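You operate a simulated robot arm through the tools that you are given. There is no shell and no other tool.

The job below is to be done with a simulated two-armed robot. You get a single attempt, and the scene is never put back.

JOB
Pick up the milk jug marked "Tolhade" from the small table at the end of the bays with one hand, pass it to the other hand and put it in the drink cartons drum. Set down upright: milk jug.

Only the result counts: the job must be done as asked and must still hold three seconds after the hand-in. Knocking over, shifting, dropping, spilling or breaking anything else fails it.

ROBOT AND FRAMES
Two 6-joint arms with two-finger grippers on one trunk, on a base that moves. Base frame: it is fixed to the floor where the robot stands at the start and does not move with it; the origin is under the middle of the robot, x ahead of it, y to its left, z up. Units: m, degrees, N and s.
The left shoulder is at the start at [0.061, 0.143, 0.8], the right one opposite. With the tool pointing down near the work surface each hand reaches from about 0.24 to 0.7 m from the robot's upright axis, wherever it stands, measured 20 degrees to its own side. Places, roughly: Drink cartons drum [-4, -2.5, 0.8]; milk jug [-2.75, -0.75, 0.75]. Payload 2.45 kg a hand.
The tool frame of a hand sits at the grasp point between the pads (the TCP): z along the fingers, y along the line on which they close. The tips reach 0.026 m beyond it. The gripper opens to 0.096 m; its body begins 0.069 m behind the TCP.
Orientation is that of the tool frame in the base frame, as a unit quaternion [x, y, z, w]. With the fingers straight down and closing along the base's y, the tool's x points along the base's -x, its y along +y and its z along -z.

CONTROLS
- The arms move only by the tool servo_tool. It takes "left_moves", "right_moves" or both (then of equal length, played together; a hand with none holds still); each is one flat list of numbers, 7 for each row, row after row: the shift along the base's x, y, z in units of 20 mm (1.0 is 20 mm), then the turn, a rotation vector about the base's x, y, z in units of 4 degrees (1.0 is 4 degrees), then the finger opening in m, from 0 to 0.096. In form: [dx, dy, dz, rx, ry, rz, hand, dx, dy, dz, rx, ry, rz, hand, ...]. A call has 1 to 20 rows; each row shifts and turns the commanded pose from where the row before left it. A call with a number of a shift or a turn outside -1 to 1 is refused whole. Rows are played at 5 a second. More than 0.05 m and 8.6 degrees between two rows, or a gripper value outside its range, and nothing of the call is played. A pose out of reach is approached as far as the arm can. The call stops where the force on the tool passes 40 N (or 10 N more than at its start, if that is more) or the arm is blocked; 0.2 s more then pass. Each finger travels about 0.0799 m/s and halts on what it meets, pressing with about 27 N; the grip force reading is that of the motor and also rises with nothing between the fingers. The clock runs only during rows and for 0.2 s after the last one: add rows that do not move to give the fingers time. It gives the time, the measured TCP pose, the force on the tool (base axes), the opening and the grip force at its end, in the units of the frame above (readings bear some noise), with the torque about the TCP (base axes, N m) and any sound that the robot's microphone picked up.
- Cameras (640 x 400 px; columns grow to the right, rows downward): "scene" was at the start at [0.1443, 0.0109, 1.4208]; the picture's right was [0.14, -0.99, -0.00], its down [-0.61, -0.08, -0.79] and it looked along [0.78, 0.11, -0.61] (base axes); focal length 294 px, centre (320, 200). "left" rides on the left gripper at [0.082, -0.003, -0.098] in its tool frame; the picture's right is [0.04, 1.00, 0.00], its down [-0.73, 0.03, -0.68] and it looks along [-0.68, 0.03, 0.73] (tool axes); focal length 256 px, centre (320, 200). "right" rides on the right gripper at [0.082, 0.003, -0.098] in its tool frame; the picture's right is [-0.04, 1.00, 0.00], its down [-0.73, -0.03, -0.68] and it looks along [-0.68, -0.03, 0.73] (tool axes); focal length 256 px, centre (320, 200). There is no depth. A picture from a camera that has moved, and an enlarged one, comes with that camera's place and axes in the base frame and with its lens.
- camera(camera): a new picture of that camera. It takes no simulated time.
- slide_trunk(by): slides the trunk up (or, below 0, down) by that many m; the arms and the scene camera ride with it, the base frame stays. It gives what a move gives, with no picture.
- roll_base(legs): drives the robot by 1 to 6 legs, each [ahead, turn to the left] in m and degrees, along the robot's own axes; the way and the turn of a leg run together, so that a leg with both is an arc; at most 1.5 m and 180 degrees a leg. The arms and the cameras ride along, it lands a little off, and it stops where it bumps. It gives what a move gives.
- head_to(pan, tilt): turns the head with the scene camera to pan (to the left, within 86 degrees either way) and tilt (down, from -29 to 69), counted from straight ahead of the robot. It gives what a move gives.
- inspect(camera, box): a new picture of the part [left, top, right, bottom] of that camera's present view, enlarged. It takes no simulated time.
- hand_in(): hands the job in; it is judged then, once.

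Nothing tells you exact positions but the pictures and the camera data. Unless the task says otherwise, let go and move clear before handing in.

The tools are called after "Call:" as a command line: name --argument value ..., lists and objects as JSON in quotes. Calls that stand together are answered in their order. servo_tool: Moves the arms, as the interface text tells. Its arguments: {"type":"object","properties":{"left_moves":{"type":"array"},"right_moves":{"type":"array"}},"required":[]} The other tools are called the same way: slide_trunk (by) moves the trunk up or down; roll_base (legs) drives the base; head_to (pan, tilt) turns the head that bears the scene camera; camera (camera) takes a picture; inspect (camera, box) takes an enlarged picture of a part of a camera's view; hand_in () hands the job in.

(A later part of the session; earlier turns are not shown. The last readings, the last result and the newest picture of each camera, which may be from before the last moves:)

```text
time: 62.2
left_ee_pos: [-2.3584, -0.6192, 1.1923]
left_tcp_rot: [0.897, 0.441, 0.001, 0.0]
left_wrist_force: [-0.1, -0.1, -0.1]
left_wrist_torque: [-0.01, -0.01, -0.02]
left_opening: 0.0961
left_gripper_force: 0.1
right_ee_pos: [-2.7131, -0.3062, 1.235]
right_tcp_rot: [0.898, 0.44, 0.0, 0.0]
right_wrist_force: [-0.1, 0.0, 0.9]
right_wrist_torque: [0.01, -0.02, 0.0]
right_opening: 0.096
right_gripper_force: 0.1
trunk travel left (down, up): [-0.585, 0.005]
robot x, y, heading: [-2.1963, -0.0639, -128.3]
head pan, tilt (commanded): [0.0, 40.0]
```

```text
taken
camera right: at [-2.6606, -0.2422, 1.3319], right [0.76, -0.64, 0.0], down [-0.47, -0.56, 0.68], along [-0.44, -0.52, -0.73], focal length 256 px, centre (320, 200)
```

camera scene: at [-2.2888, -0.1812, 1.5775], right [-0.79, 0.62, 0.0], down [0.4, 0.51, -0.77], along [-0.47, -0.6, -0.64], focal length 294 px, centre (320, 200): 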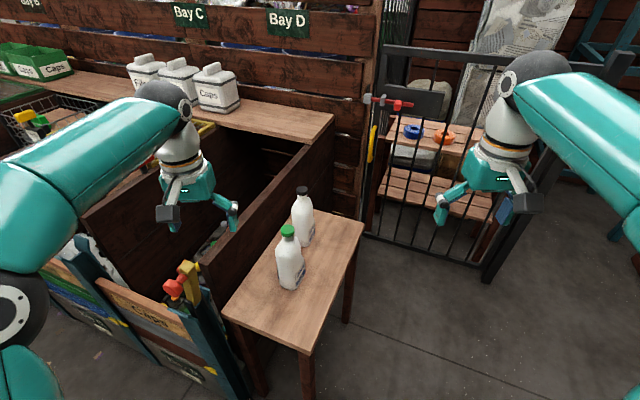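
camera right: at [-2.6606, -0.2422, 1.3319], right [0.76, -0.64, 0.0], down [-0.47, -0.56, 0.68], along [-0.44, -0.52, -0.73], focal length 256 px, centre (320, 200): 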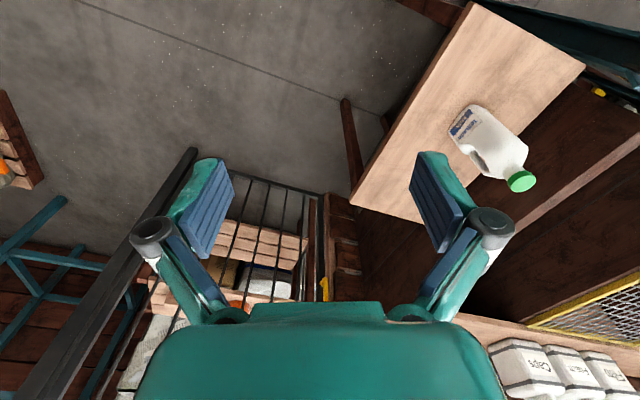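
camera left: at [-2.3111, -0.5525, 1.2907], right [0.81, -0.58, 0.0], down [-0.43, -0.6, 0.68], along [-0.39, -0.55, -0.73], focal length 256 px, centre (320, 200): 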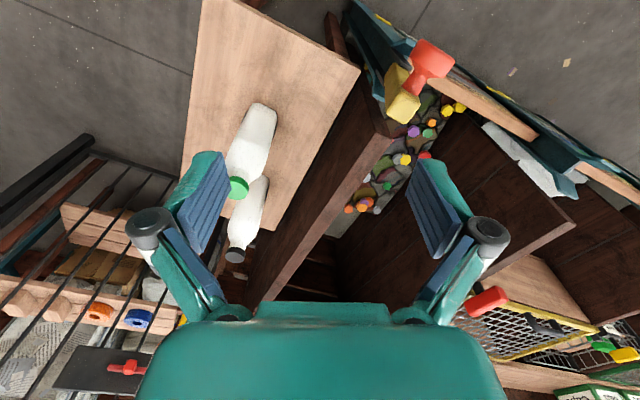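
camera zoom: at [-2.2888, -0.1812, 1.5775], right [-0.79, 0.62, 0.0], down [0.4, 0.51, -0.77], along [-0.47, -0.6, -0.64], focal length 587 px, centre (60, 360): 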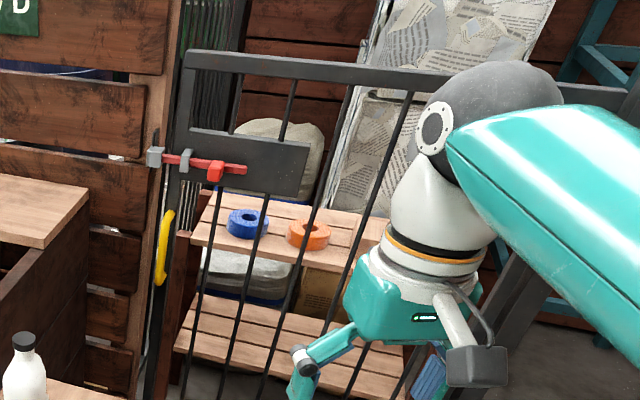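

The jug has a hollow handle above its label on the side toward me. I will zoom in on the label with the right camera.

Call:
inspect --camera "right" --box '[435, 90, 545, 200]'

Call:
inspect --camera "left" --box '[200, 80, 310, 280]'

Call:
inspect --camera "scene" --box '[278, 215, 318, 255]'

Call:
inspect --camera "scene" --box '[280, 255, 320, 295]'

```text
3.64 times, centred on (490, 145) of right
camera zoom: at [-2.6606, -0.2422, 1.3319], right [0.76, -0.64, 0.0], down [-0.47, -0.56, 0.68], along [-0.44, -0.52, -0.73], focal length 931 px, centre (-298, 400)
```

zoom: 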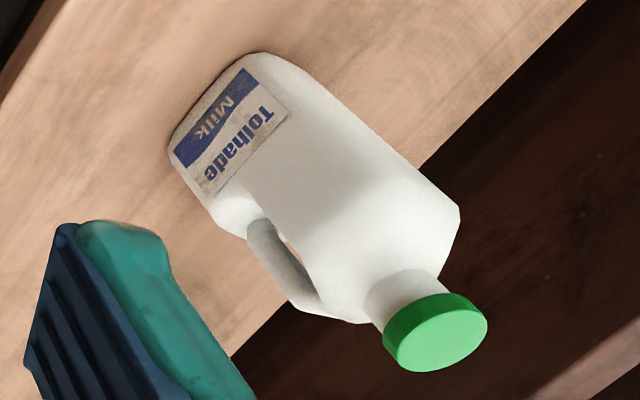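

```text
2.00 times, centred on (255, 180) of left
camera zoom: at [-2.3111, -0.5525, 1.2907], right [0.81, -0.58, 0.0], down [-0.43, -0.6, 0.68], along [-0.39, -0.55, -0.73], focal length 512 px, centre (450, 240)
```

zoom: 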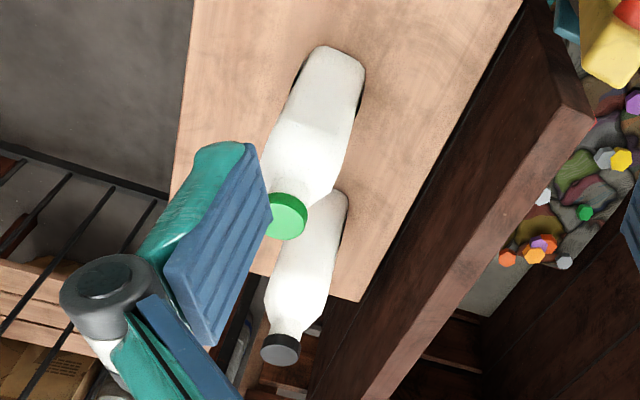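

```text
10.00 times, centred on (298, 235) of scene
camera zoom: at [-2.2888, -0.1812, 1.5775], right [-0.79, 0.62, 0.0], down [0.4, 0.51, -0.77], along [-0.47, -0.6, -0.64], focal length 2935 px, centre (540, -150)
```

zoom: 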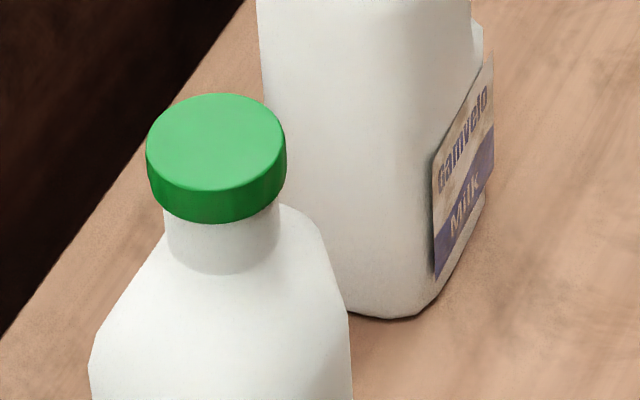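

```text
10.00 times, centred on (300, 275) of scene
camera zoom: at [-2.2888, -0.1812, 1.5775], right [-0.79, 0.62, 0.0], down [0.4, 0.51, -0.77], along [-0.47, -0.6, -0.64], focal length 2935 px, centre (520, -550)
```

zoom: 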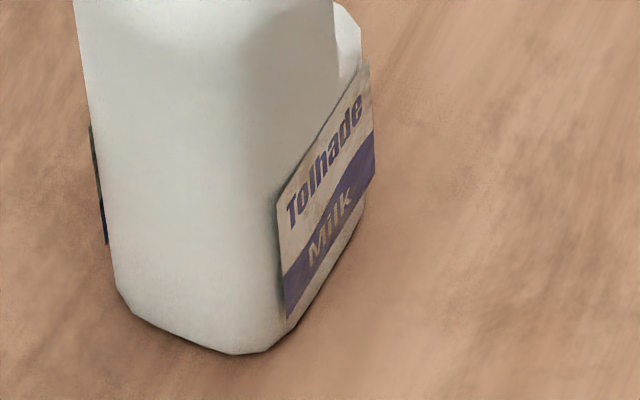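

The green-capped jug reads "Tolhade" (the black-capped one is "Gamvelo"); I put its axis at about (-2.571,-0.685), base at 0.76, cap top at 0.99. Before gripping I will scout the drum and the way past the gate post so I can choose the grasps.

Call:
roll_base --legs '[[0, -63], [0.6, 0]]'

Call:
head_to --pan 30 --tilt 20

Call:
camera --camera "scene"

Call:
head_to --pan 0 --tilt 30

Call:
camera --camera "scene"

```text
time: 68.8
left_ee_pos: [-3.3502, -0.0413, 1.1931]
left_tcp_rot: [0.995, -0.099, 0.0, 0.002]
left_wrist_force: [-0.3, 0.9, 0.2]
left_wrist_torque: [-0.07, 0.0, 0.02]
left_opening: 0.0959
left_gripper_force: 0.1
right_ee_pos: [-3.2279, 0.4164, 1.2351]
right_tcp_rot: [0.995, -0.099, -0.001, 0.002]
right_wrist_force: [0.0, 1.1, -0.4]
right_wrist_torque: [-0.08, 0.01, -0.03]
right_opening: 0.096
right_gripper_force: 0.1
trunk travel left (down, up): [-0.585, 0.005]
robot x, y, heading: [-2.79, 0.0292, 168.2]
head pan, tilt (commanded): [0.0, 40.0]
```

```text
time: 69.7
left_ee_pos: [-3.3503, -0.0444, 1.1911]
left_tcp_rot: [0.995, -0.099, 0.0, 0.001]
left_wrist_force: [0.1, 0.0, -0.6]
left_wrist_torque: [0.0, -0.01, 0.01]
left_opening: 0.0959
left_gripper_force: 0.1
right_ee_pos: [-3.2283, 0.4132, 1.2357]
right_tcp_rot: [0.995, -0.099, -0.001, 0.0]
right_wrist_force: [0.5, 0.7, 0.5]
right_wrist_torque: [-0.01, 0.0, 0.02]
right_opening: 0.096
right_gripper_force: 0.1
trunk travel left (down, up): [-0.585, 0.005]
robot x, y, heading: [-2.7883, 0.0313, 168.3]
head pan, tilt (commanded): [30.0, 20.0]
```

```text
taken
camera scene: at [-2.9384, 0.0155, 1.6089], right [-0.31, 0.95, 0.0], down [0.33, 0.11, -0.94], along [-0.89, -0.3, -0.34], focal length 294 px, centre (320, 200)
```

scene: 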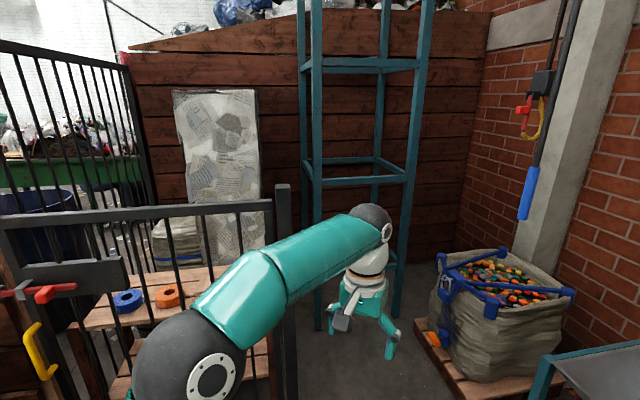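

```text
time: 70.7
left_ee_pos: [-3.3514, -0.0437, 1.194]
left_tcp_rot: [0.995, -0.099, 0.0, 0.001]
left_wrist_force: [0.2, -0.7, -0.6]
left_wrist_torque: [0.01, 0.01, -0.03]
left_opening: 0.0962
left_gripper_force: 0.0
right_ee_pos: [-3.2279, 0.4143, 1.2344]
right_tcp_rot: [0.995, -0.1, -0.001, 0.0]
right_wrist_force: [0.2, -0.5, -0.5]
right_wrist_torque: [-0.02, 0.0, 0.0]
right_opening: 0.0959
right_gripper_force: 0.0
trunk travel left (down, up): [-0.585, 0.005]
robot x, y, heading: [-2.7889, 0.0311, 168.0]
head pan, tilt (commanded): [0.0, 30.0]
```

```text
taken
camera scene: at [-2.9386, 0.0628, 1.5929], right [0.2, 0.98, 0.0], down [0.49, -0.1, -0.87], along [-0.85, 0.17, -0.5], focal length 294 px, centre (320, 200)
```

scene: 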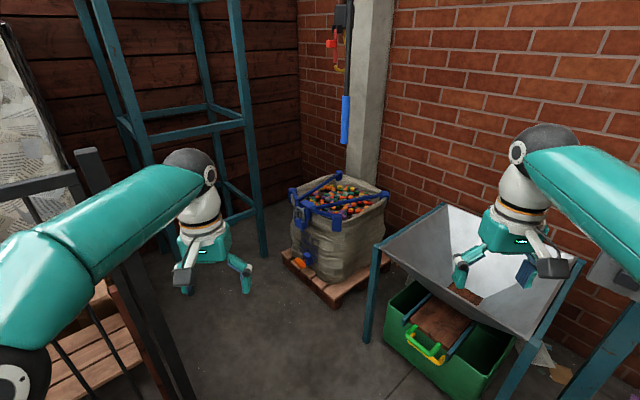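

A tall barred fence closes the area behind the slat wall on this side; I can see something blue and a green container beyond it. I will zoom in there.

Call:
head_to --pan 60 --tilt 20

Call:
camera --camera "scene"

Call:
inspect --camera "scene" --box '[150, 60, 420, 260]'

```text
time: 72.0
left_ee_pos: [-3.3506, -0.0431, 1.193]
left_tcp_rot: [0.995, -0.1, 0.0, 0.001]
left_wrist_force: [-0.3, -0.5, -0.6]
left_wrist_torque: [0.04, 0.03, 0.01]
left_opening: 0.0962
left_gripper_force: 0.0
right_ee_pos: [-3.2278, 0.4139, 1.2357]
right_tcp_rot: [0.995, -0.099, -0.001, 0.0]
right_wrist_force: [0.3, -0.3, 0.8]
right_wrist_torque: [0.02, 0.03, 0.02]
right_opening: 0.0961
right_gripper_force: 0.1
trunk travel left (down, up): [-0.585, 0.005]
robot x, y, heading: [-2.7834, 0.0329, 168.1]
head pan, tilt (commanded): [60.0, 20.0]
```

```text
taken
camera scene: at [-2.9119, -0.025, 1.6089], right [-0.75, 0.66, 0.0], down [0.23, 0.26, -0.94], along [-0.62, -0.7, -0.34], focal length 294 px, centre (320, 200)
```

scene: 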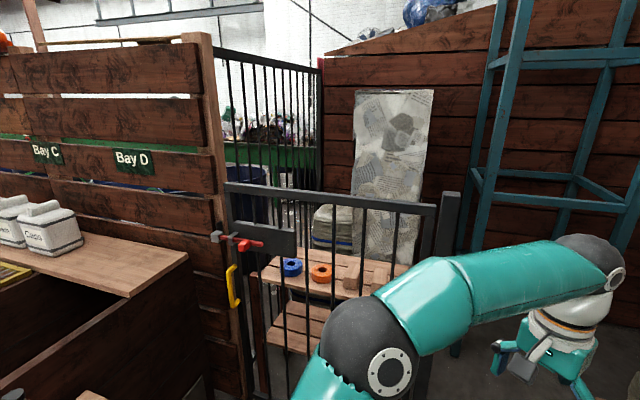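

```text
2.00 times, centred on (285, 160) of scene
camera zoom: at [-2.9119, -0.025, 1.6089], right [-0.75, 0.66, 0.0], down [0.23, 0.26, -0.94], along [-0.62, -0.7, -0.34], focal length 587 px, centre (390, 280)
```

zoom: 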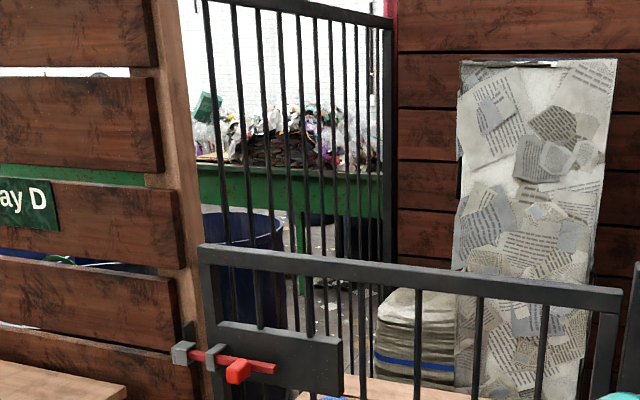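

The blue drum stands behind the bars and the slat wall, so I will have to drive around the far end of the bays later. First the jug: I will go back to about (-2.15,-0.26) facing heading -155 for a left-hand side grasp.

Call:
roll_base --legs '[[0, -12.6], [-0.7, 0], [0, 49]]'

Call:
head_to --pan 15 --tilt 40

Call:
camera --camera "scene"

```text
time: 79.3
left_ee_pos: [-2.5446, -0.6618, 1.1925]
left_tcp_rot: [0.974, 0.226, 0.0, 0.0]
left_wrist_force: [-0.5, 0.4, 0.4]
left_wrist_torque: [0.03, -0.03, 0.01]
left_opening: 0.0959
left_gripper_force: 0.1
right_ee_pos: [-2.7259, -0.2255, 1.2345]
right_tcp_rot: [0.974, 0.225, 0.0, 0.001]
right_wrist_force: [0.0, -0.3, -0.1]
right_wrist_torque: [0.0, -0.01, 0.03]
right_opening: 0.096
right_gripper_force: 0.0
trunk travel left (down, up): [-0.585, 0.005]
robot x, y, heading: [-2.1644, -0.2196, -154.6]
head pan, tilt (commanded): [60.0, 20.0]
```

```text
time: 80.4
left_ee_pos: [-2.5436, -0.6629, 1.1926]
left_tcp_rot: [0.974, 0.226, 0.001, 0.001]
left_wrist_force: [0.7, 0.8, -0.1]
left_wrist_torque: [0.03, 0.02, 0.0]
left_opening: 0.0961
left_gripper_force: 0.1
right_ee_pos: [-2.7249, -0.2243, 1.2349]
right_tcp_rot: [0.974, 0.225, -0.001, -0.001]
right_wrist_force: [0.5, -0.1, 0.3]
right_wrist_torque: [-0.01, 0.0, 0.01]
right_opening: 0.0962
right_gripper_force: 0.0
trunk travel left (down, up): [-0.585, 0.005]
robot x, y, heading: [-2.1617, -0.2203, -154.5]
head pan, tilt (commanded): [15.0, 40.0]
```

```text
taken
camera scene: at [-2.2841, -0.3037, 1.5775], right [-0.65, 0.76, 0.0], down [0.49, 0.42, -0.77], along [-0.58, -0.5, -0.64], focal length 294 px, centre (320, 200)
```

scene: 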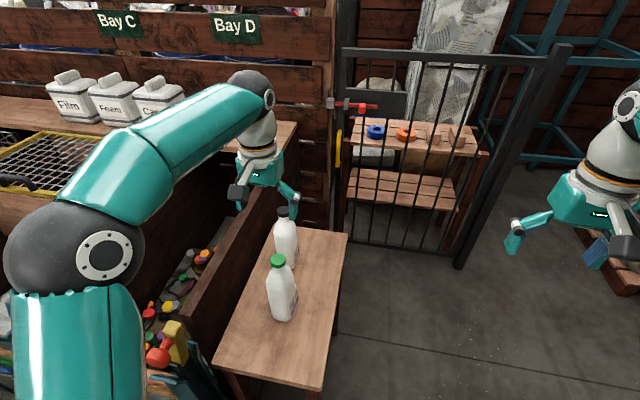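

The left hand is right above the Tolhade jug. I will take close views to measure the jug, the Bay D side board beside it and the free space for a side grasp.

Call:
inspect --camera "scene" --box '[160, 190, 360, 390]'

Call:
camera --camera "left"

Call:
inspect --camera "scene" --box '[255, 245, 305, 330]'

```text
2.00 times, centred on (260, 290) of scene
camera zoom: at [-2.2841, -0.3037, 1.5775], right [-0.65, 0.76, 0.0], down [0.49, 0.42, -0.77], along [-0.58, -0.5, -0.64], focal length 587 px, centre (440, 20)
```

zoom: 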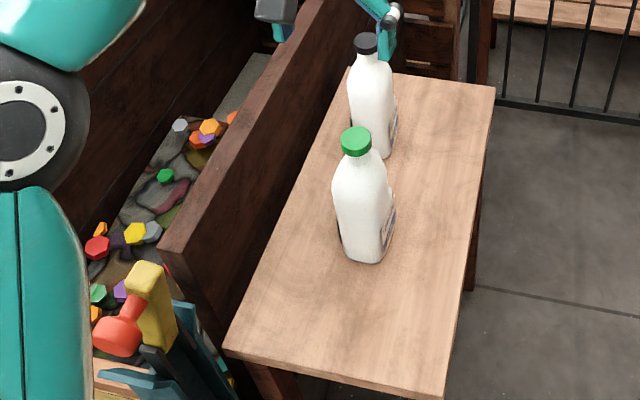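

```text
taken
camera left: at [-2.4718, -0.6234, 1.2912], right [0.48, -0.88, 0.0], down [-0.65, -0.35, 0.68], along [-0.6, -0.32, -0.73], focal length 256 px, centre (320, 200)
```

left: 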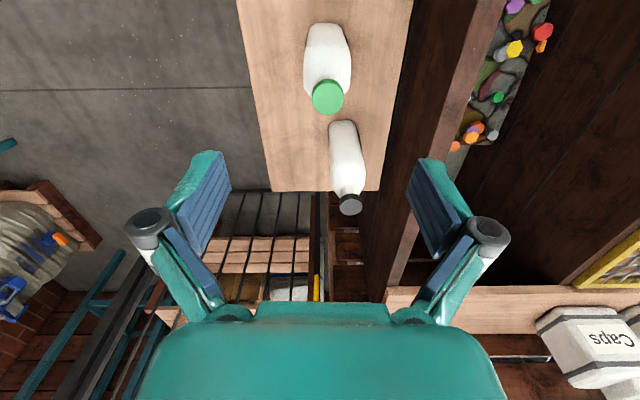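

```text
4.71 times, centred on (280, 288) of scene
camera zoom: at [-2.2841, -0.3037, 1.5775], right [-0.65, 0.76, 0.0], down [0.49, 0.42, -0.77], along [-0.58, -0.5, -0.64], focal length 1381 px, centre (508, -212)
```

zoom: 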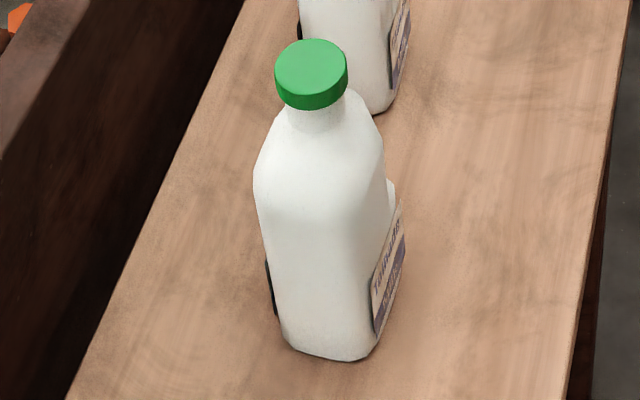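

The jug axis is at (-2.570,-0.686), cap top 0.99, table 0.76; the table and jug are turned to heading about -150.5, and the Bay D board (top 0.97) is about 0.12 m to the jug's left. I will tilt the left hand by 60 degrees in free space so that its fingers point forward along the table, 30 degrees down.

Call:
servo_tool --left_moves '[0.2, 0.1, 0, 0, 0, 0.85, 0.096, 0.33, 0.17, -0.1, -0.492, 0.87, 0, 0.096, 0.33, 0.17, -0.1, -0.492, 0.87, 0, 0.096, 0.33, 0.17, -0.1, -0.492, 0.87, 0, 0.096, 0.33, 0.17, -0.1, -0.492, 0.87, 0, 0.096, 0.33, 0.17, -0.1, -0.492, 0.87, 0, 0.096, 0.33, 0.17, -0.1, -0.492, 0.87, 0, 0.096, 0.33, 0.17, -0.1, -0.492, 0.87, 0, 0.096, 0.33, 0.17, -0.1, -0.492, 0.87, 0, 0.096]'

Call:
camera --camera "scene"

```text
time: 82.4
left_ee_pos: [-2.4855, -0.6322, 1.1766]
left_tcp_rot: [0.929, 0.245, -0.267, 0.071]
left_wrist_force: [-0.8, 0.7, -0.9]
left_wrist_torque: [0.02, 0.0, 0.02]
left_opening: 0.096
left_gripper_force: 0.0
right_ee_pos: [-2.7239, -0.2251, 1.2359]
right_tcp_rot: [0.974, 0.226, 0.0, -0.001]
right_wrist_force: [-0.3, 0.0, -0.2]
right_wrist_torque: [-0.04, 0.02, 0.01]
right_opening: 0.0958
right_gripper_force: 0.0
trunk travel left (down, up): [-0.585, 0.005]
robot x, y, heading: [-2.1649, -0.217, -154.5]
head pan, tilt (commanded): [15.0, 40.0]
```

```text
taken
camera scene: at [-2.2836, -0.3025, 1.5776], right [-0.65, 0.76, 0.0], down [0.49, 0.42, -0.77], along [-0.58, -0.5, -0.64], focal length 294 px, centre (320, 200)
```

scene: 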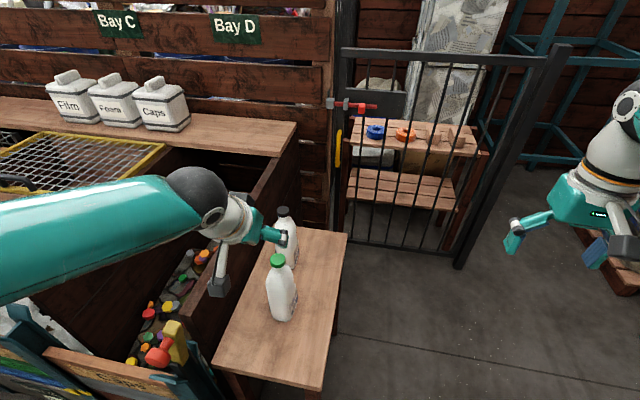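

The tilt works and the arm stays clear. I will finish the tilt and back the hand off toward the pre-grasp.

Call:
servo_tool --left_moves '[0.4, 0.2, -0.2, -0.492, 0.87, 0, 0.096, 0.4, 0.2, -0.2, -0.492, 0.87, 0, 0.096, 0.4, 0.2, -0.2, -0.492, 0.87, 0, 0.096, 0.4, 0.2, -0.2, -0.492, 0.87, 0, 0.096, 0.4, 0.2, -0.2, -0.492, 0.87, 0, 0.096, 0.3, 0.2, -0.2, -0.492, 0.87, 0, 0.096, 0.3, 0.2, -0.2, -0.492, 0.87, 0, 0.096]'

Call:
camera --camera "scene"

Call:
camera --camera "left"

```text
time: 84.0
left_ee_pos: [-2.4531, -0.6157, 1.1686]
left_tcp_rot: [0.837, 0.221, -0.483, 0.127]
left_wrist_force: [0.5, 0.2, 0.8]
left_wrist_torque: [0.0, 0.02, -0.01]
left_opening: 0.096
left_gripper_force: 0.0
left hand out of reach, approached as far as the arm can: row 6, 7
right_ee_pos: [-2.7243, -0.2242, 1.2361]
right_tcp_rot: [0.974, 0.226, 0.0, 0.0]
right_wrist_force: [0.0, 0.1, -0.8]
right_wrist_torque: [-0.03, 0.01, 0.01]
right_opening: 0.0961
right_gripper_force: 0.2
trunk travel left (down, up): [-0.585, 0.005]
robot x, y, heading: [-2.1642, -0.2207, -154.8]
head pan, tilt (commanded): [15.0, 40.0]
```

```text
taken
camera scene: at [-2.2845, -0.3028, 1.5775], right [-0.65, 0.76, 0.0], down [0.49, 0.42, -0.77], along [-0.58, -0.5, -0.64], focal length 294 px, centre (320, 200)
```

scene: 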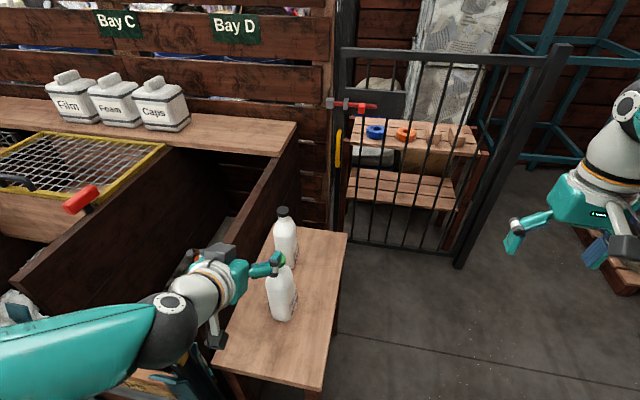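

```text
taken
camera left: at [-2.3453, -0.5511, 1.1482], right [0.51, -0.86, -0.04], down [0.21, 0.08, 0.98], along [-0.83, -0.51, 0.22], focal length 256 px, centre (320, 200)
```

left: 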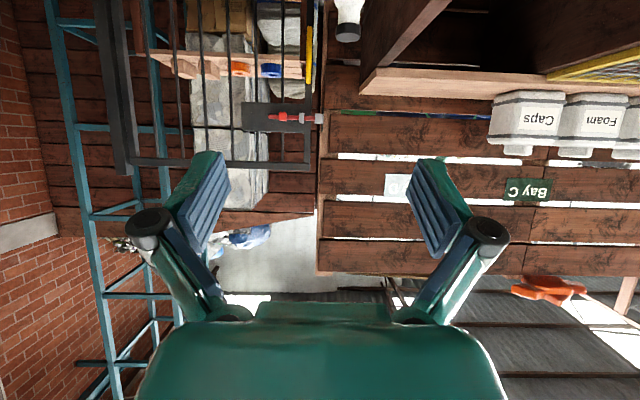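

The fingers now point along the table, 30 degrees down, with the wrist camera below; the hand is at the inner limit of its reach. I will back the base up 0.1 m so that the approach fits within reach.

Call:
roll_base --legs '[[-0.1, 0]]'

Call:
servo_tool --left_moves '[0, 0, 0, 0, 0, 0, 0.096]'

Call:
camera --camera "scene"

```text
time: 85.2
left_ee_pos: [-2.3622, -0.573, 1.1698]
left_tcp_rot: [0.837, 0.222, -0.483, 0.128]
left_wrist_force: [0.5, 0.8, 0.1]
left_wrist_torque: [-0.01, 0.02, -0.04]
left_opening: 0.0959
left_gripper_force: 0.1
right_ee_pos: [-2.6332, -0.1815, 1.2365]
right_tcp_rot: [0.974, 0.226, -0.001, 0.0]
right_wrist_force: [0.5, 0.1, -0.2]
right_wrist_torque: [-0.03, 0.03, -0.01]
right_opening: 0.0959
right_gripper_force: 0.1
trunk travel left (down, up): [-0.585, 0.005]
robot x, y, heading: [-2.0737, -0.1797, -154.8]
head pan, tilt (commanded): [15.0, 40.0]
```

```text
time: 85.5
left_ee_pos: [-2.3631, -0.5745, 1.1689]
left_tcp_rot: [0.837, 0.222, -0.483, 0.128]
left_wrist_force: [0.4, -0.3, -0.5]
left_wrist_torque: [0.03, -0.01, -0.01]
left_opening: 0.096
left_gripper_force: 0.1
right_ee_pos: [-2.6347, -0.1838, 1.2356]
right_tcp_rot: [0.974, 0.226, 0.0, 0.0]
right_wrist_force: [-0.3, -0.4, 0.3]
right_wrist_torque: [0.0, 0.01, -0.02]
right_opening: 0.0962
right_gripper_force: 0.1
trunk travel left (down, up): [-0.585, 0.005]
robot x, y, heading: [-2.0728, -0.1753, -154.4]
head pan, tilt (commanded): [15.0, 40.0]
```

```text
taken
camera scene: at [-2.1944, -0.2602, 1.5775], right [-0.65, 0.76, 0.0], down [0.49, 0.42, -0.77], along [-0.58, -0.5, -0.64], focal length 294 px, centre (320, 200)
```

scene: 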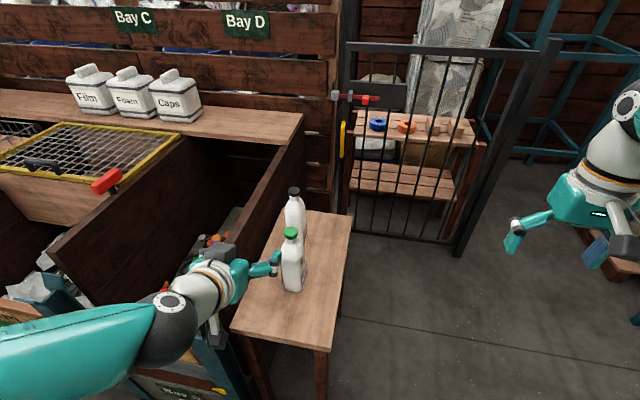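

The hand is laterally in line with the jug. I will lower it step by step toward the pre-grasp, watching the forearm near the Bay D clamp.

Call:
servo_tool --left_moves '[-0.39, -0.2, -1, 0, 0, 0, 0.096, -0.39, -0.2, -1, 0, 0, 0, 0.096, -0.39, -0.2, -1, 0, 0, 0, 0.096, -0.39, -0.2, -1, 0, 0, 0, 0.096, -0.39, -0.2, -1, 0, 0, 0, 0.096, -0.39, -0.2, -1, 0, 0, 0, 0.096, -0.39, -0.2, -1, 0, 0, 0, 0.096]'

Call:
head_to --pan 30 --tilt 45

Call:
camera --camera "scene"

Call:
camera --camera "left"

```text
time: 87.2
left_ee_pos: [-2.428, -0.6073, 1.0365]
left_tcp_rot: [0.838, 0.223, -0.482, 0.128]
left_wrist_force: [1.1, 0.0, 0.4]
left_wrist_torque: [-0.01, 0.0, 0.01]
left_opening: 0.0959
left_gripper_force: 0.1
left hand out of reach, approached as far as the arm can: row 1, 2, 3
right_ee_pos: [-2.6368, -0.1829, 1.2353]
right_tcp_rot: [0.974, 0.226, -0.001, 0.0]
right_wrist_force: [0.2, 0.3, -0.8]
right_wrist_torque: [0.01, 0.01, 0.01]
right_opening: 0.0961
right_gripper_force: 0.1
trunk travel left (down, up): [-0.585, 0.005]
robot x, y, heading: [-2.0723, -0.1768, -154.6]
head pan, tilt (commanded): [15.0, 40.0]
```

```text
time: 87.9
left_ee_pos: [-2.4263, -0.607, 1.0355]
left_tcp_rot: [0.838, 0.221, -0.482, 0.127]
left_wrist_force: [0.2, -0.1, 0.4]
left_wrist_torque: [0.0, 0.01, 0.02]
left_opening: 0.0961
left_gripper_force: 0.0
right_ee_pos: [-2.6354, -0.183, 1.2357]
right_tcp_rot: [0.974, 0.226, -0.002, 0.001]
right_wrist_force: [0.7, -0.6, 0.3]
right_wrist_torque: [-0.02, 0.0, 0.02]
right_opening: 0.0959
right_gripper_force: 0.1
trunk travel left (down, up): [-0.585, 0.005]
robot x, y, heading: [-2.072, -0.1813, -154.4]
head pan, tilt (commanded): [30.0, 45.0]
```

```text
taken
camera scene: at [-2.1758, -0.272, 1.5703], right [-0.82, 0.57, 0.0], down [0.4, 0.58, -0.71], along [-0.4, -0.58, -0.71], focal length 294 px, centre (320, 200)
```

scene: 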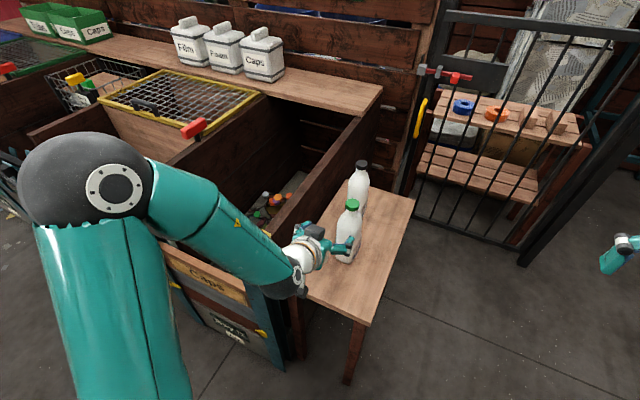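

```text
taken
camera left: at [-2.3185, -0.5416, 1.0153], right [0.51, -0.86, -0.03], down [0.2, 0.08, 0.98], along [-0.83, -0.51, 0.22], focal length 256 px, centre (320, 200)
```

left: 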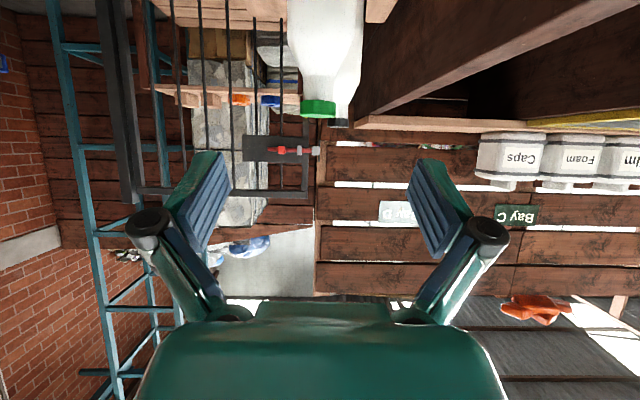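

The elbow is high and the forearm stays in front of the bay; the jug is laterally centred in the hand to within about 2 mm. I will lower to the pre-grasp height.

Call:
servo_tool --left_moves '[-0.25, -0.13, -0.92, 0, 0, 0, 0.096, -0.25, -0.13, -0.92, 0, 0, 0, 0.096, -0.25, -0.13, -0.92, 0, 0, 0, 0.096, -0.25, -0.13, -0.92, 0, 0, 0, 0.096, -0.25, -0.13, -0.92, 0, 0, 0, 0.096, -0.25, -0.13, -0.92, 0, 0, 0, 0.096]'

Call:
camera --camera "scene"

Call:
inspect --camera "scene" --box '[250, 150, 430, 330]'

Call:
camera --camera "left"

```text
time: 89.3
left_ee_pos: [-2.4816, -0.5887, 0.95]
left_tcp_rot: [0.838, 0.223, -0.48, 0.13]
left_wrist_force: [-0.3, 0.5, 0.1]
left_wrist_torque: [0.0, 0.03, 0.02]
left_opening: 0.0962
left_gripper_force: 0.0
left hand out of reach, approached as far as the arm can: row 1, 2, 3, 4, 5, 6
right_ee_pos: [-2.637, -0.1826, 1.2342]
right_tcp_rot: [0.974, 0.225, -0.001, 0.0]
right_wrist_force: [-0.6, -0.1, 1.0]
right_wrist_torque: [0.02, -0.05, -0.01]
right_opening: 0.0961
right_gripper_force: 0.0
trunk travel left (down, up): [-0.585, 0.005]
robot x, y, heading: [-2.0725, -0.1757, -154.4]
head pan, tilt (commanded): [30.0, 45.0]
```

```text
taken
camera scene: at [-2.1765, -0.2723, 1.5702], right [-0.82, 0.57, 0.0], down [0.4, 0.58, -0.71], along [-0.4, -0.58, -0.71], focal length 294 px, centre (320, 200)
```

scene: 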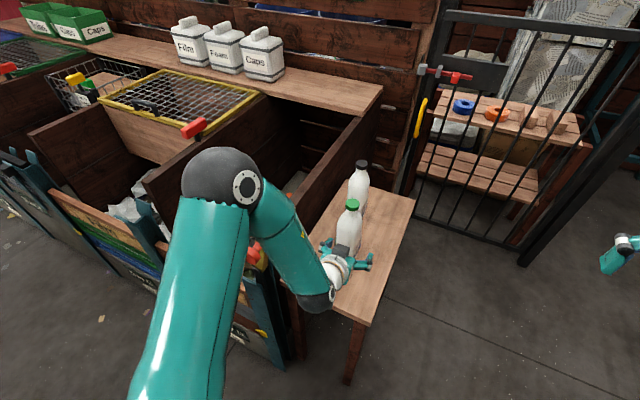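

```text
2.22 times, centred on (340, 240) of scene
camera zoom: at [-2.1765, -0.2723, 1.5702], right [-0.82, 0.57, 0.0], down [0.4, 0.58, -0.71], along [-0.4, -0.58, -0.71], focal length 652 px, centre (276, 111)
```

zoom: 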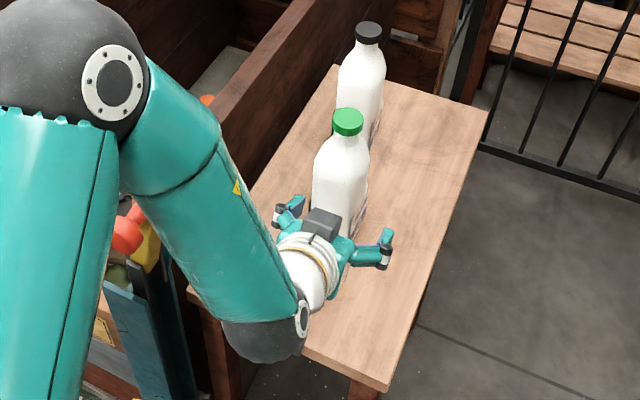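

```text
taken
camera left: at [-2.3736, -0.5228, 0.9295], right [0.52, -0.86, -0.03], down [0.2, 0.09, 0.98], along [-0.83, -0.51, 0.22], focal length 256 px, centre (320, 200)
```

left: 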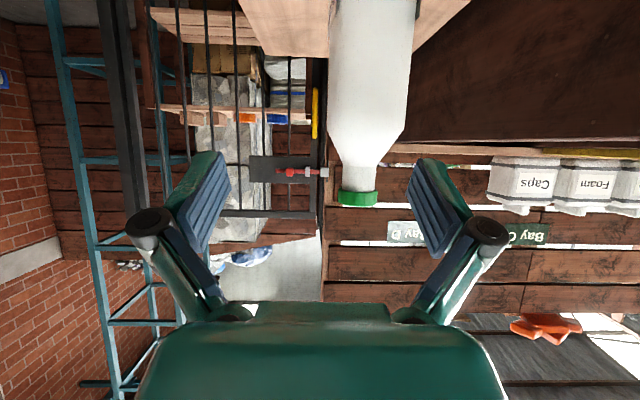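

The arm could not fold enough to follow that line (the wrist is too near the shoulder) and drifted sideways. I will back the base up 0.13 m more to give the arm room, then redo the approach.

Call:
roll_base --legs '[[-0.13, 0]]'

Call:
servo_tool --left_moves '[0, 0, 0.5, 0, 0, 0, 0.096, 0, 0, 0.5, 0, 0, 0, 0.096]'

Call:
camera --camera "scene"

```text
time: 90.6
left_ee_pos: [-2.3633, -0.532, 0.9499]
left_tcp_rot: [0.838, 0.222, -0.481, 0.129]
left_wrist_force: [-0.3, 0.6, 0.4]
left_wrist_torque: [-0.02, 0.02, 0.01]
left_opening: 0.0959
left_gripper_force: 0.1
right_ee_pos: [-2.5152, -0.1267, 1.2356]
right_tcp_rot: [0.974, 0.225, -0.001, 0.001]
right_wrist_force: [0.4, 1.2, 0.8]
right_wrist_torque: [-0.03, 0.02, 0.0]
right_opening: 0.0959
right_gripper_force: 0.1
trunk travel left (down, up): [-0.585, 0.005]
robot x, y, heading: [-1.954, -0.1229, -154.8]
head pan, tilt (commanded): [30.0, 45.0]
```

```text
time: 91.2
left_ee_pos: [-2.365, -0.5332, 0.9714]
left_tcp_rot: [0.839, 0.222, -0.48, 0.13]
left_wrist_force: [0.4, -0.1, 1.0]
left_wrist_torque: [0.03, 0.01, -0.02]
left_opening: 0.0962
left_gripper_force: 0.1
right_ee_pos: [-2.5174, -0.1261, 1.2361]
right_tcp_rot: [0.974, 0.225, 0.0, 0.0]
right_wrist_force: [0.1, -0.5, 0.3]
right_wrist_torque: [-0.01, 0.01, 0.02]
right_opening: 0.096
right_gripper_force: 0.0
trunk travel left (down, up): [-0.585, 0.005]
robot x, y, heading: [-1.9522, -0.1222, -154.7]
head pan, tilt (commanded): [30.0, 45.0]
```

```text
taken
camera scene: at [-2.0579, -0.2159, 1.5703], right [-0.82, 0.57, 0.0], down [0.4, 0.58, -0.71], along [-0.4, -0.58, -0.71], focal length 294 px, centre (320, 200)
```

scene: 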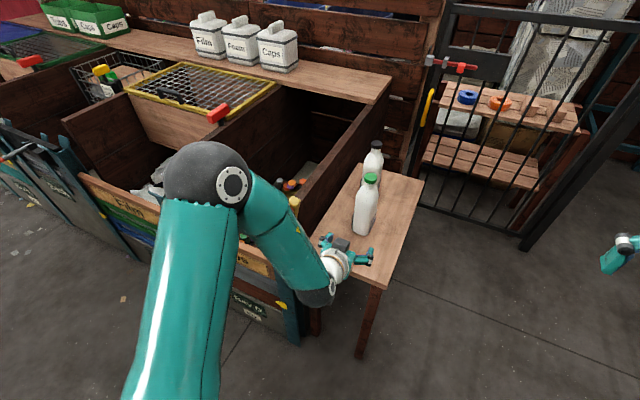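

The arm is back within reach; the hand is about 32 mm off to the right of the jug's line and 0.25 m short. I will correct sideways and move forward to 0.13 m short of the jug axis.

Call:
servo_tool --left_moves '[0.4, -0.7, -0.2, 0, 0, 0, 0.096, 0.4, -0.7, -0.2, 0, 0, 0, 0.096, -0.77, -0.435, -0.27, 0, 0, 0, 0.096, -0.77, -0.435, -0.27, 0, 0, 0, 0.096, -0.77, -0.435, -0.27, 0, 0, 0, 0.096, -0.77, -0.435, -0.27, 0, 0, 0, 0.096, -0.77, -0.435, -0.27, 0, 0, 0, 0.096, -0.77, -0.435, -0.27, 0, 0, 0, 0.096, -0.77, -0.435, -0.27, 0, 0, 0, 0.096, 0, 0, 0, 0, 0, 0, 0.096]'

Call:
camera --camera "scene"

Call:
camera --camera "left"

Call:
inspect --camera "scene" --box '[290, 130, 430, 290]'

```text
time: 93.4
left_ee_pos: [-2.4642, -0.6105, 0.9328]
left_tcp_rot: [0.839, 0.224, -0.478, 0.131]
left_wrist_force: [-0.2, 0.8, 0.5]
left_wrist_torque: [0.0, 0.0, 0.0]
left_opening: 0.0959
left_gripper_force: 0.0
left hand out of reach, approached as far as the arm can: row 2
right_ee_pos: [-2.5171, -0.1268, 1.2362]
right_tcp_rot: [0.974, 0.225, -0.001, 0.001]
right_wrist_force: [0.4, -0.6, 0.4]
right_wrist_torque: [0.05, 0.02, 0.03]
right_opening: 0.0959
right_gripper_force: 0.1
trunk travel left (down, up): [-0.585, 0.005]
robot x, y, heading: [-1.9534, -0.1236, -154.6]
head pan, tilt (commanded): [30.0, 45.0]
```

```text
taken
camera scene: at [-2.0582, -0.216, 1.5703], right [-0.82, 0.57, 0.0], down [0.4, 0.58, -0.71], along [-0.4, -0.58, -0.71], focal length 294 px, centre (320, 200)
```

scene: 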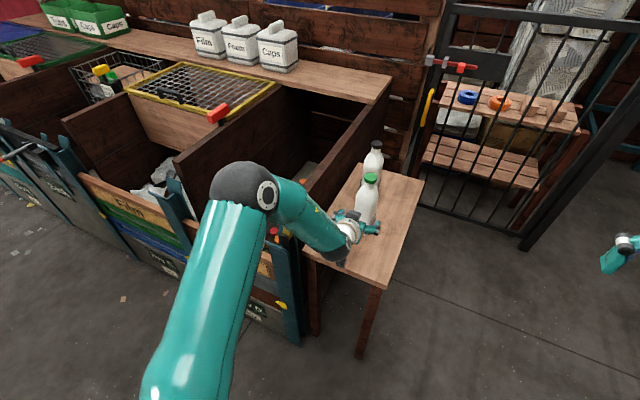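

```text
taken
camera left: at [-2.3567, -0.5438, 0.9119], right [0.52, -0.85, -0.03], down [0.2, 0.09, 0.98], along [-0.83, -0.51, 0.21], focal length 256 px, centre (320, 200)
```

left: 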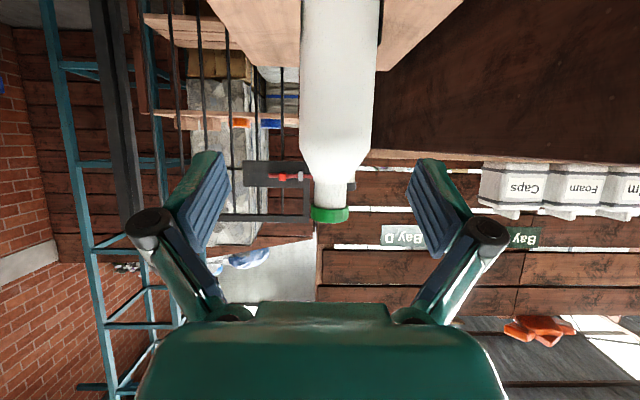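

```text
2.50 times, centred on (360, 210) of scene
camera zoom: at [-2.0582, -0.216, 1.5703], right [-0.82, 0.57, 0.0], down [0.4, 0.58, -0.71], along [-0.4, -0.58, -0.71], focal length 734 px, centre (220, 175)
```

zoom: 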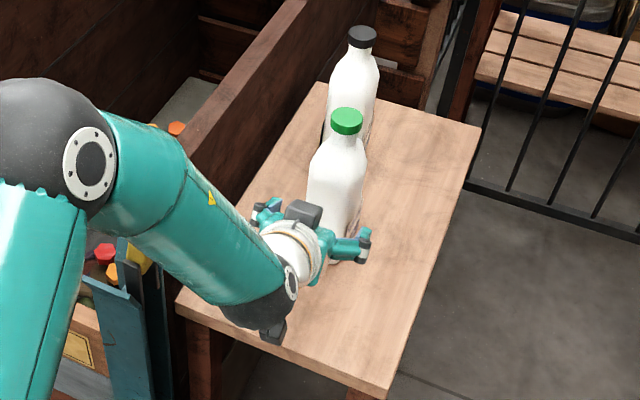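

The hand is about 14 mm too far right of the jug's line. I will shift left, advance about half way and check.

Call:
servo_tool --left_moves '[0.36, -0.63, 0, 0, 0, 0, 0.096, 0, 0, 0, 0, 0, 0, 0.096, -0.67, -0.38, -0.45, 0, 0, 0, 0.096, -0.67, -0.38, -0.45, 0, 0, 0, 0.096, -0.67, -0.38, -0.45, 0, 0, 0, 0.096, 0, 0, 0, 0, 0, 0, 0.096]'

Call:
camera --camera "left"

Call:
inspect --camera "scene" --box '[310, 160, 410, 280]'

```text
time: 94.8
left_ee_pos: [-2.5043, -0.6405, 0.9104]
left_tcp_rot: [0.839, 0.224, -0.479, 0.131]
left_wrist_force: [0.5, -0.6, 0.6]
left_wrist_torque: [0.03, 0.02, -0.02]
left_opening: 0.096
left_gripper_force: 0.2
left hand out of reach, approached as far as the arm can: row 1
right_ee_pos: [-2.5162, -0.1266, 1.2351]
right_tcp_rot: [0.974, 0.226, -0.001, 0.001]
right_wrist_force: [-0.2, 0.4, -0.4]
right_wrist_torque: [0.05, 0.02, -0.01]
right_opening: 0.096
right_gripper_force: 0.1
trunk travel left (down, up): [-0.585, 0.005]
robot x, y, heading: [-1.9557, -0.1187, -155.0]
head pan, tilt (commanded): [30.0, 45.0]
```

```text
taken
camera left: at [-2.3962, -0.5741, 0.8902], right [0.52, -0.85, -0.03], down [0.2, 0.09, 0.98], along [-0.83, -0.51, 0.21], focal length 256 px, centre (320, 200)
```

left: 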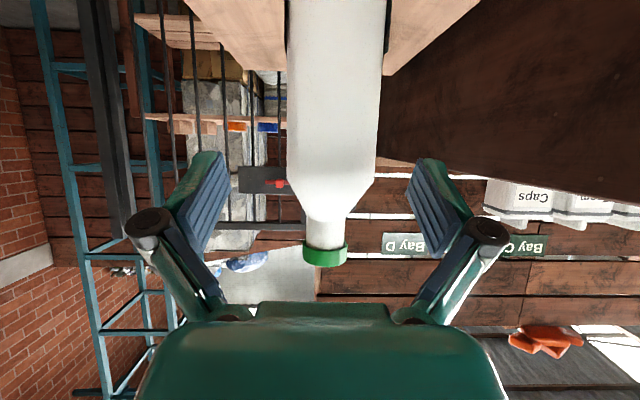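

```text
3.33 times, centred on (360, 220) of scene
camera zoom: at [-2.0581, -0.2159, 1.5703], right [-0.82, 0.57, 0.0], down [0.4, 0.58, -0.71], along [-0.4, -0.58, -0.71], focal length 978 px, centre (187, 133)
```

zoom: 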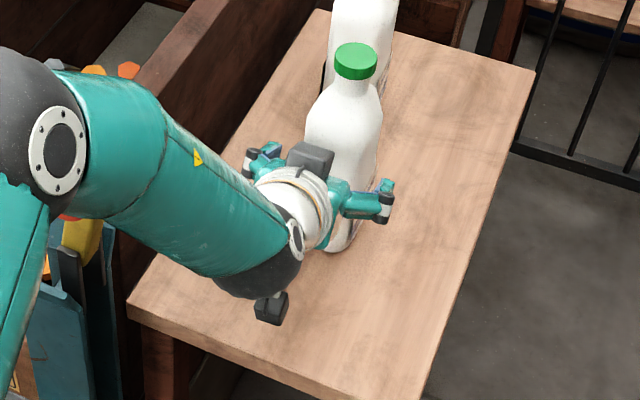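

About 9 mm of sideways offset remains. I will correct it while moving further in.

Call:
servo_tool --left_moves '[-0.5, -0.52, -0.42, 0, 0, 0, 0.096, -0.5, -0.52, -0.42, 0, 0, 0, 0.096, 0, 0, 0, 0, 0, 0, 0.096]'

Call:
camera --camera "left"

Call:
inspect --camera "scene" --box '[310, 160, 410, 280]'

```text
time: 95.6
left_ee_pos: [-2.5238, -0.6603, 0.8942]
left_tcp_rot: [0.839, 0.225, -0.477, 0.133]
left_wrist_force: [0.5, -0.3, 0.7]
left_wrist_torque: [0.0, -0.01, 0.05]
left_opening: 0.0958
left_gripper_force: 0.1
right_ee_pos: [-2.5168, -0.1265, 1.2374]
right_tcp_rot: [0.974, 0.225, -0.001, 0.0]
right_wrist_force: [-0.2, 0.2, 0.2]
right_wrist_torque: [-0.03, 0.02, -0.02]
right_opening: 0.0958
right_gripper_force: 0.0
trunk travel left (down, up): [-0.585, 0.005]
robot x, y, heading: [-1.9567, -0.1179, -154.7]
head pan, tilt (commanded): [30.0, 45.0]
```

```text
taken
camera left: at [-2.4164, -0.5938, 0.8733], right [0.52, -0.85, -0.03], down [0.19, 0.09, 0.98], along [-0.83, -0.51, 0.21], focal length 256 px, centre (320, 200)
```

left: 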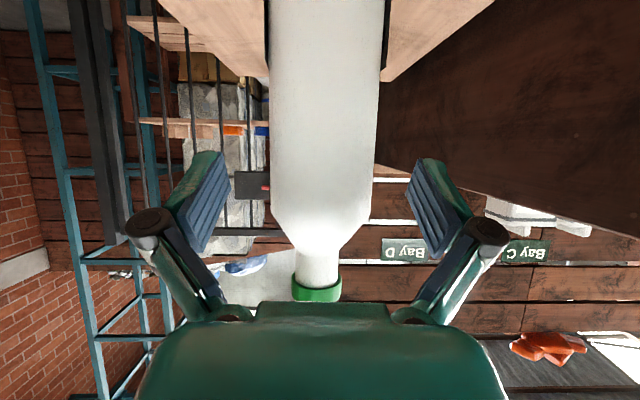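

```text
3.33 times, centred on (360, 220) of scene
camera zoom: at [-2.0585, -0.2161, 1.5703], right [-0.82, 0.57, 0.0], down [0.4, 0.58, -0.71], along [-0.4, -0.58, -0.71], focal length 978 px, centre (187, 133)
```

zoom: 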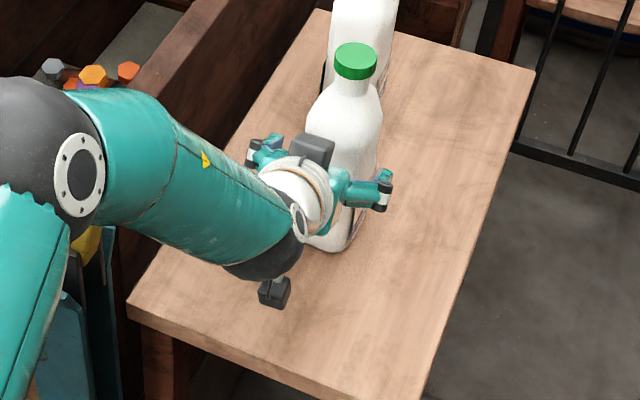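

The jug is now centred between the fingers. I will advance about 38 mm more (stopping just short of the axis so the palm stays off the jug's shoulder), then close.

Call:
servo_tool --left_moves '[-0.55, -0.31, -0.55, 0, 0, 0, 0.096, -0.55, -0.31, -0.55, 0, 0, 0, 0.096, -0.55, -0.31, -0.55, 0, 0, 0, 0.096, 0, 0, 0, 0, 0, 0, 0.096]'

Call:
camera --camera "left"

Call:
inspect --camera "scene" --box '[310, 160, 410, 280]'

```text
time: 96.6
left_ee_pos: [-2.555, -0.6795, 0.8601]
left_tcp_rot: [0.839, 0.224, -0.479, 0.131]
left_wrist_force: [0.5, 0.0, -0.1]
left_wrist_torque: [-0.02, 0.0, 0.01]
left_opening: 0.096
left_gripper_force: 0.1
right_ee_pos: [-2.5168, -0.1259, 1.2365]
right_tcp_rot: [0.975, 0.224, -0.001, -0.001]
right_wrist_force: [-0.7, -0.6, -0.1]
right_wrist_torque: [-0.01, 0.0, 0.0]
right_opening: 0.0961
right_gripper_force: 0.0
trunk travel left (down, up): [-0.585, 0.005]
robot x, y, heading: [-1.9557, -0.1241, -154.5]
head pan, tilt (commanded): [30.0, 45.0]
```

```text
taken
camera left: at [-2.4481, -0.6141, 0.8397], right [0.52, -0.86, -0.03], down [0.2, 0.09, 0.98], along [-0.83, -0.51, 0.21], focal length 256 px, centre (320, 200)
```

left: 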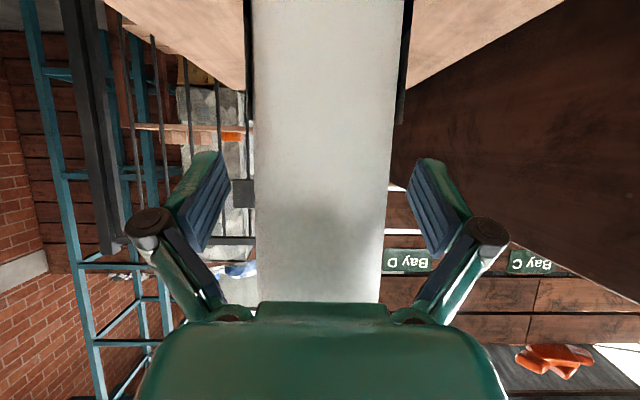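

```text
3.33 times, centred on (360, 220) of scene
camera zoom: at [-2.0583, -0.216, 1.5703], right [-0.82, 0.57, 0.0], down [0.4, 0.58, -0.71], along [-0.4, -0.58, -0.71], focal length 978 px, centre (187, 133)
```

zoom: 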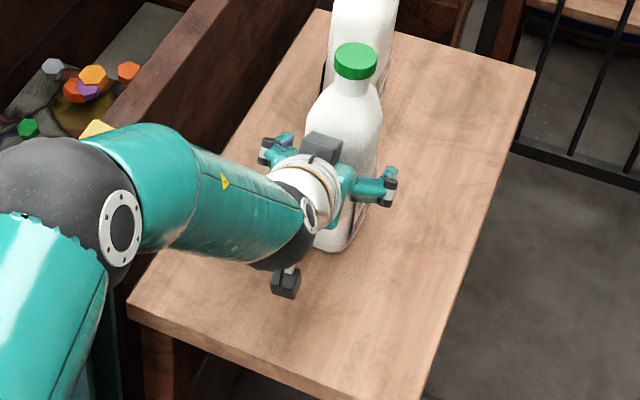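

The jug sits centred between the pads. I will close the left gripper now.

Call:
servo_tool --left_moves '[0, 0, 0, 0, 0, 0, 0.06, 0, 0, 0, 0, 0, 0, 0.03, 0, 0, 0, 0, 0, 0, 0.0, 0, 0, 0, 0, 0, 0, 0.0, 0, 0, 0, 0, 0, 0, 0.0, 0, 0, 0, 0, 0, 0, 0.0]'

Call:
camera --camera "left"

Call:
inspect --camera "scene" --box '[310, 160, 410, 280]'

```text
time: 98.0
left_ee_pos: [-2.5552, -0.681, 0.8597]
left_tcp_rot: [0.838, 0.224, -0.48, 0.131]
left_wrist_force: [0.7, 1.4, -0.1]
left_wrist_torque: [-0.02, -0.03, 0.0]
left_opening: 0.0645
left_gripper_force: 26.7
right_ee_pos: [-2.5172, -0.1259, 1.2365]
right_tcp_rot: [0.974, 0.225, -0.001, 0.0]
right_wrist_force: [0.1, -0.9, 0.7]
right_wrist_torque: [0.03, -0.03, 0.02]
right_opening: 0.0959
right_gripper_force: 0.1
trunk travel left (down, up): [-0.585, 0.005]
robot x, y, heading: [-1.9523, -0.126, -154.6]
head pan, tilt (commanded): [30.0, 45.0]
```

```text
taken
camera left: at [-2.4483, -0.6142, 0.8397], right [0.52, -0.86, -0.03], down [0.2, 0.09, 0.98], along [-0.83, -0.51, 0.21], focal length 256 px, centre (320, 200)
```

left: 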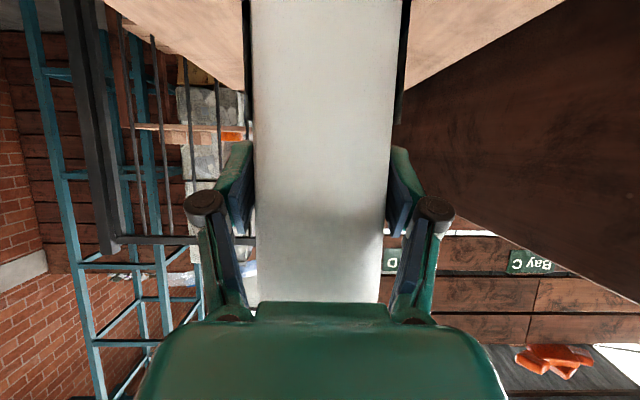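

```text
3.33 times, centred on (360, 220) of scene
camera zoom: at [-2.0587, -0.2163, 1.5702], right [-0.82, 0.57, 0.0], down [0.4, 0.58, -0.71], along [-0.4, -0.58, -0.71], focal length 978 px, centre (187, 133)
```

zoom: 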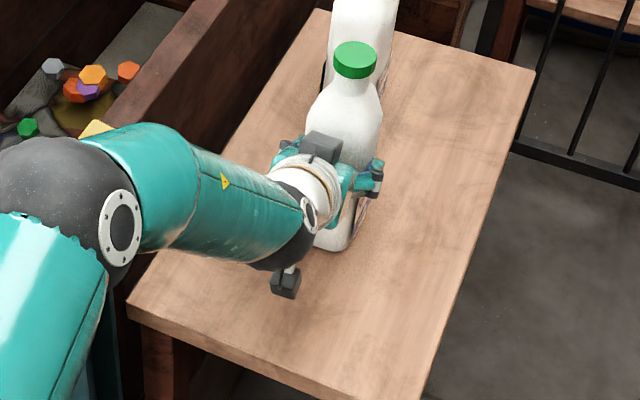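

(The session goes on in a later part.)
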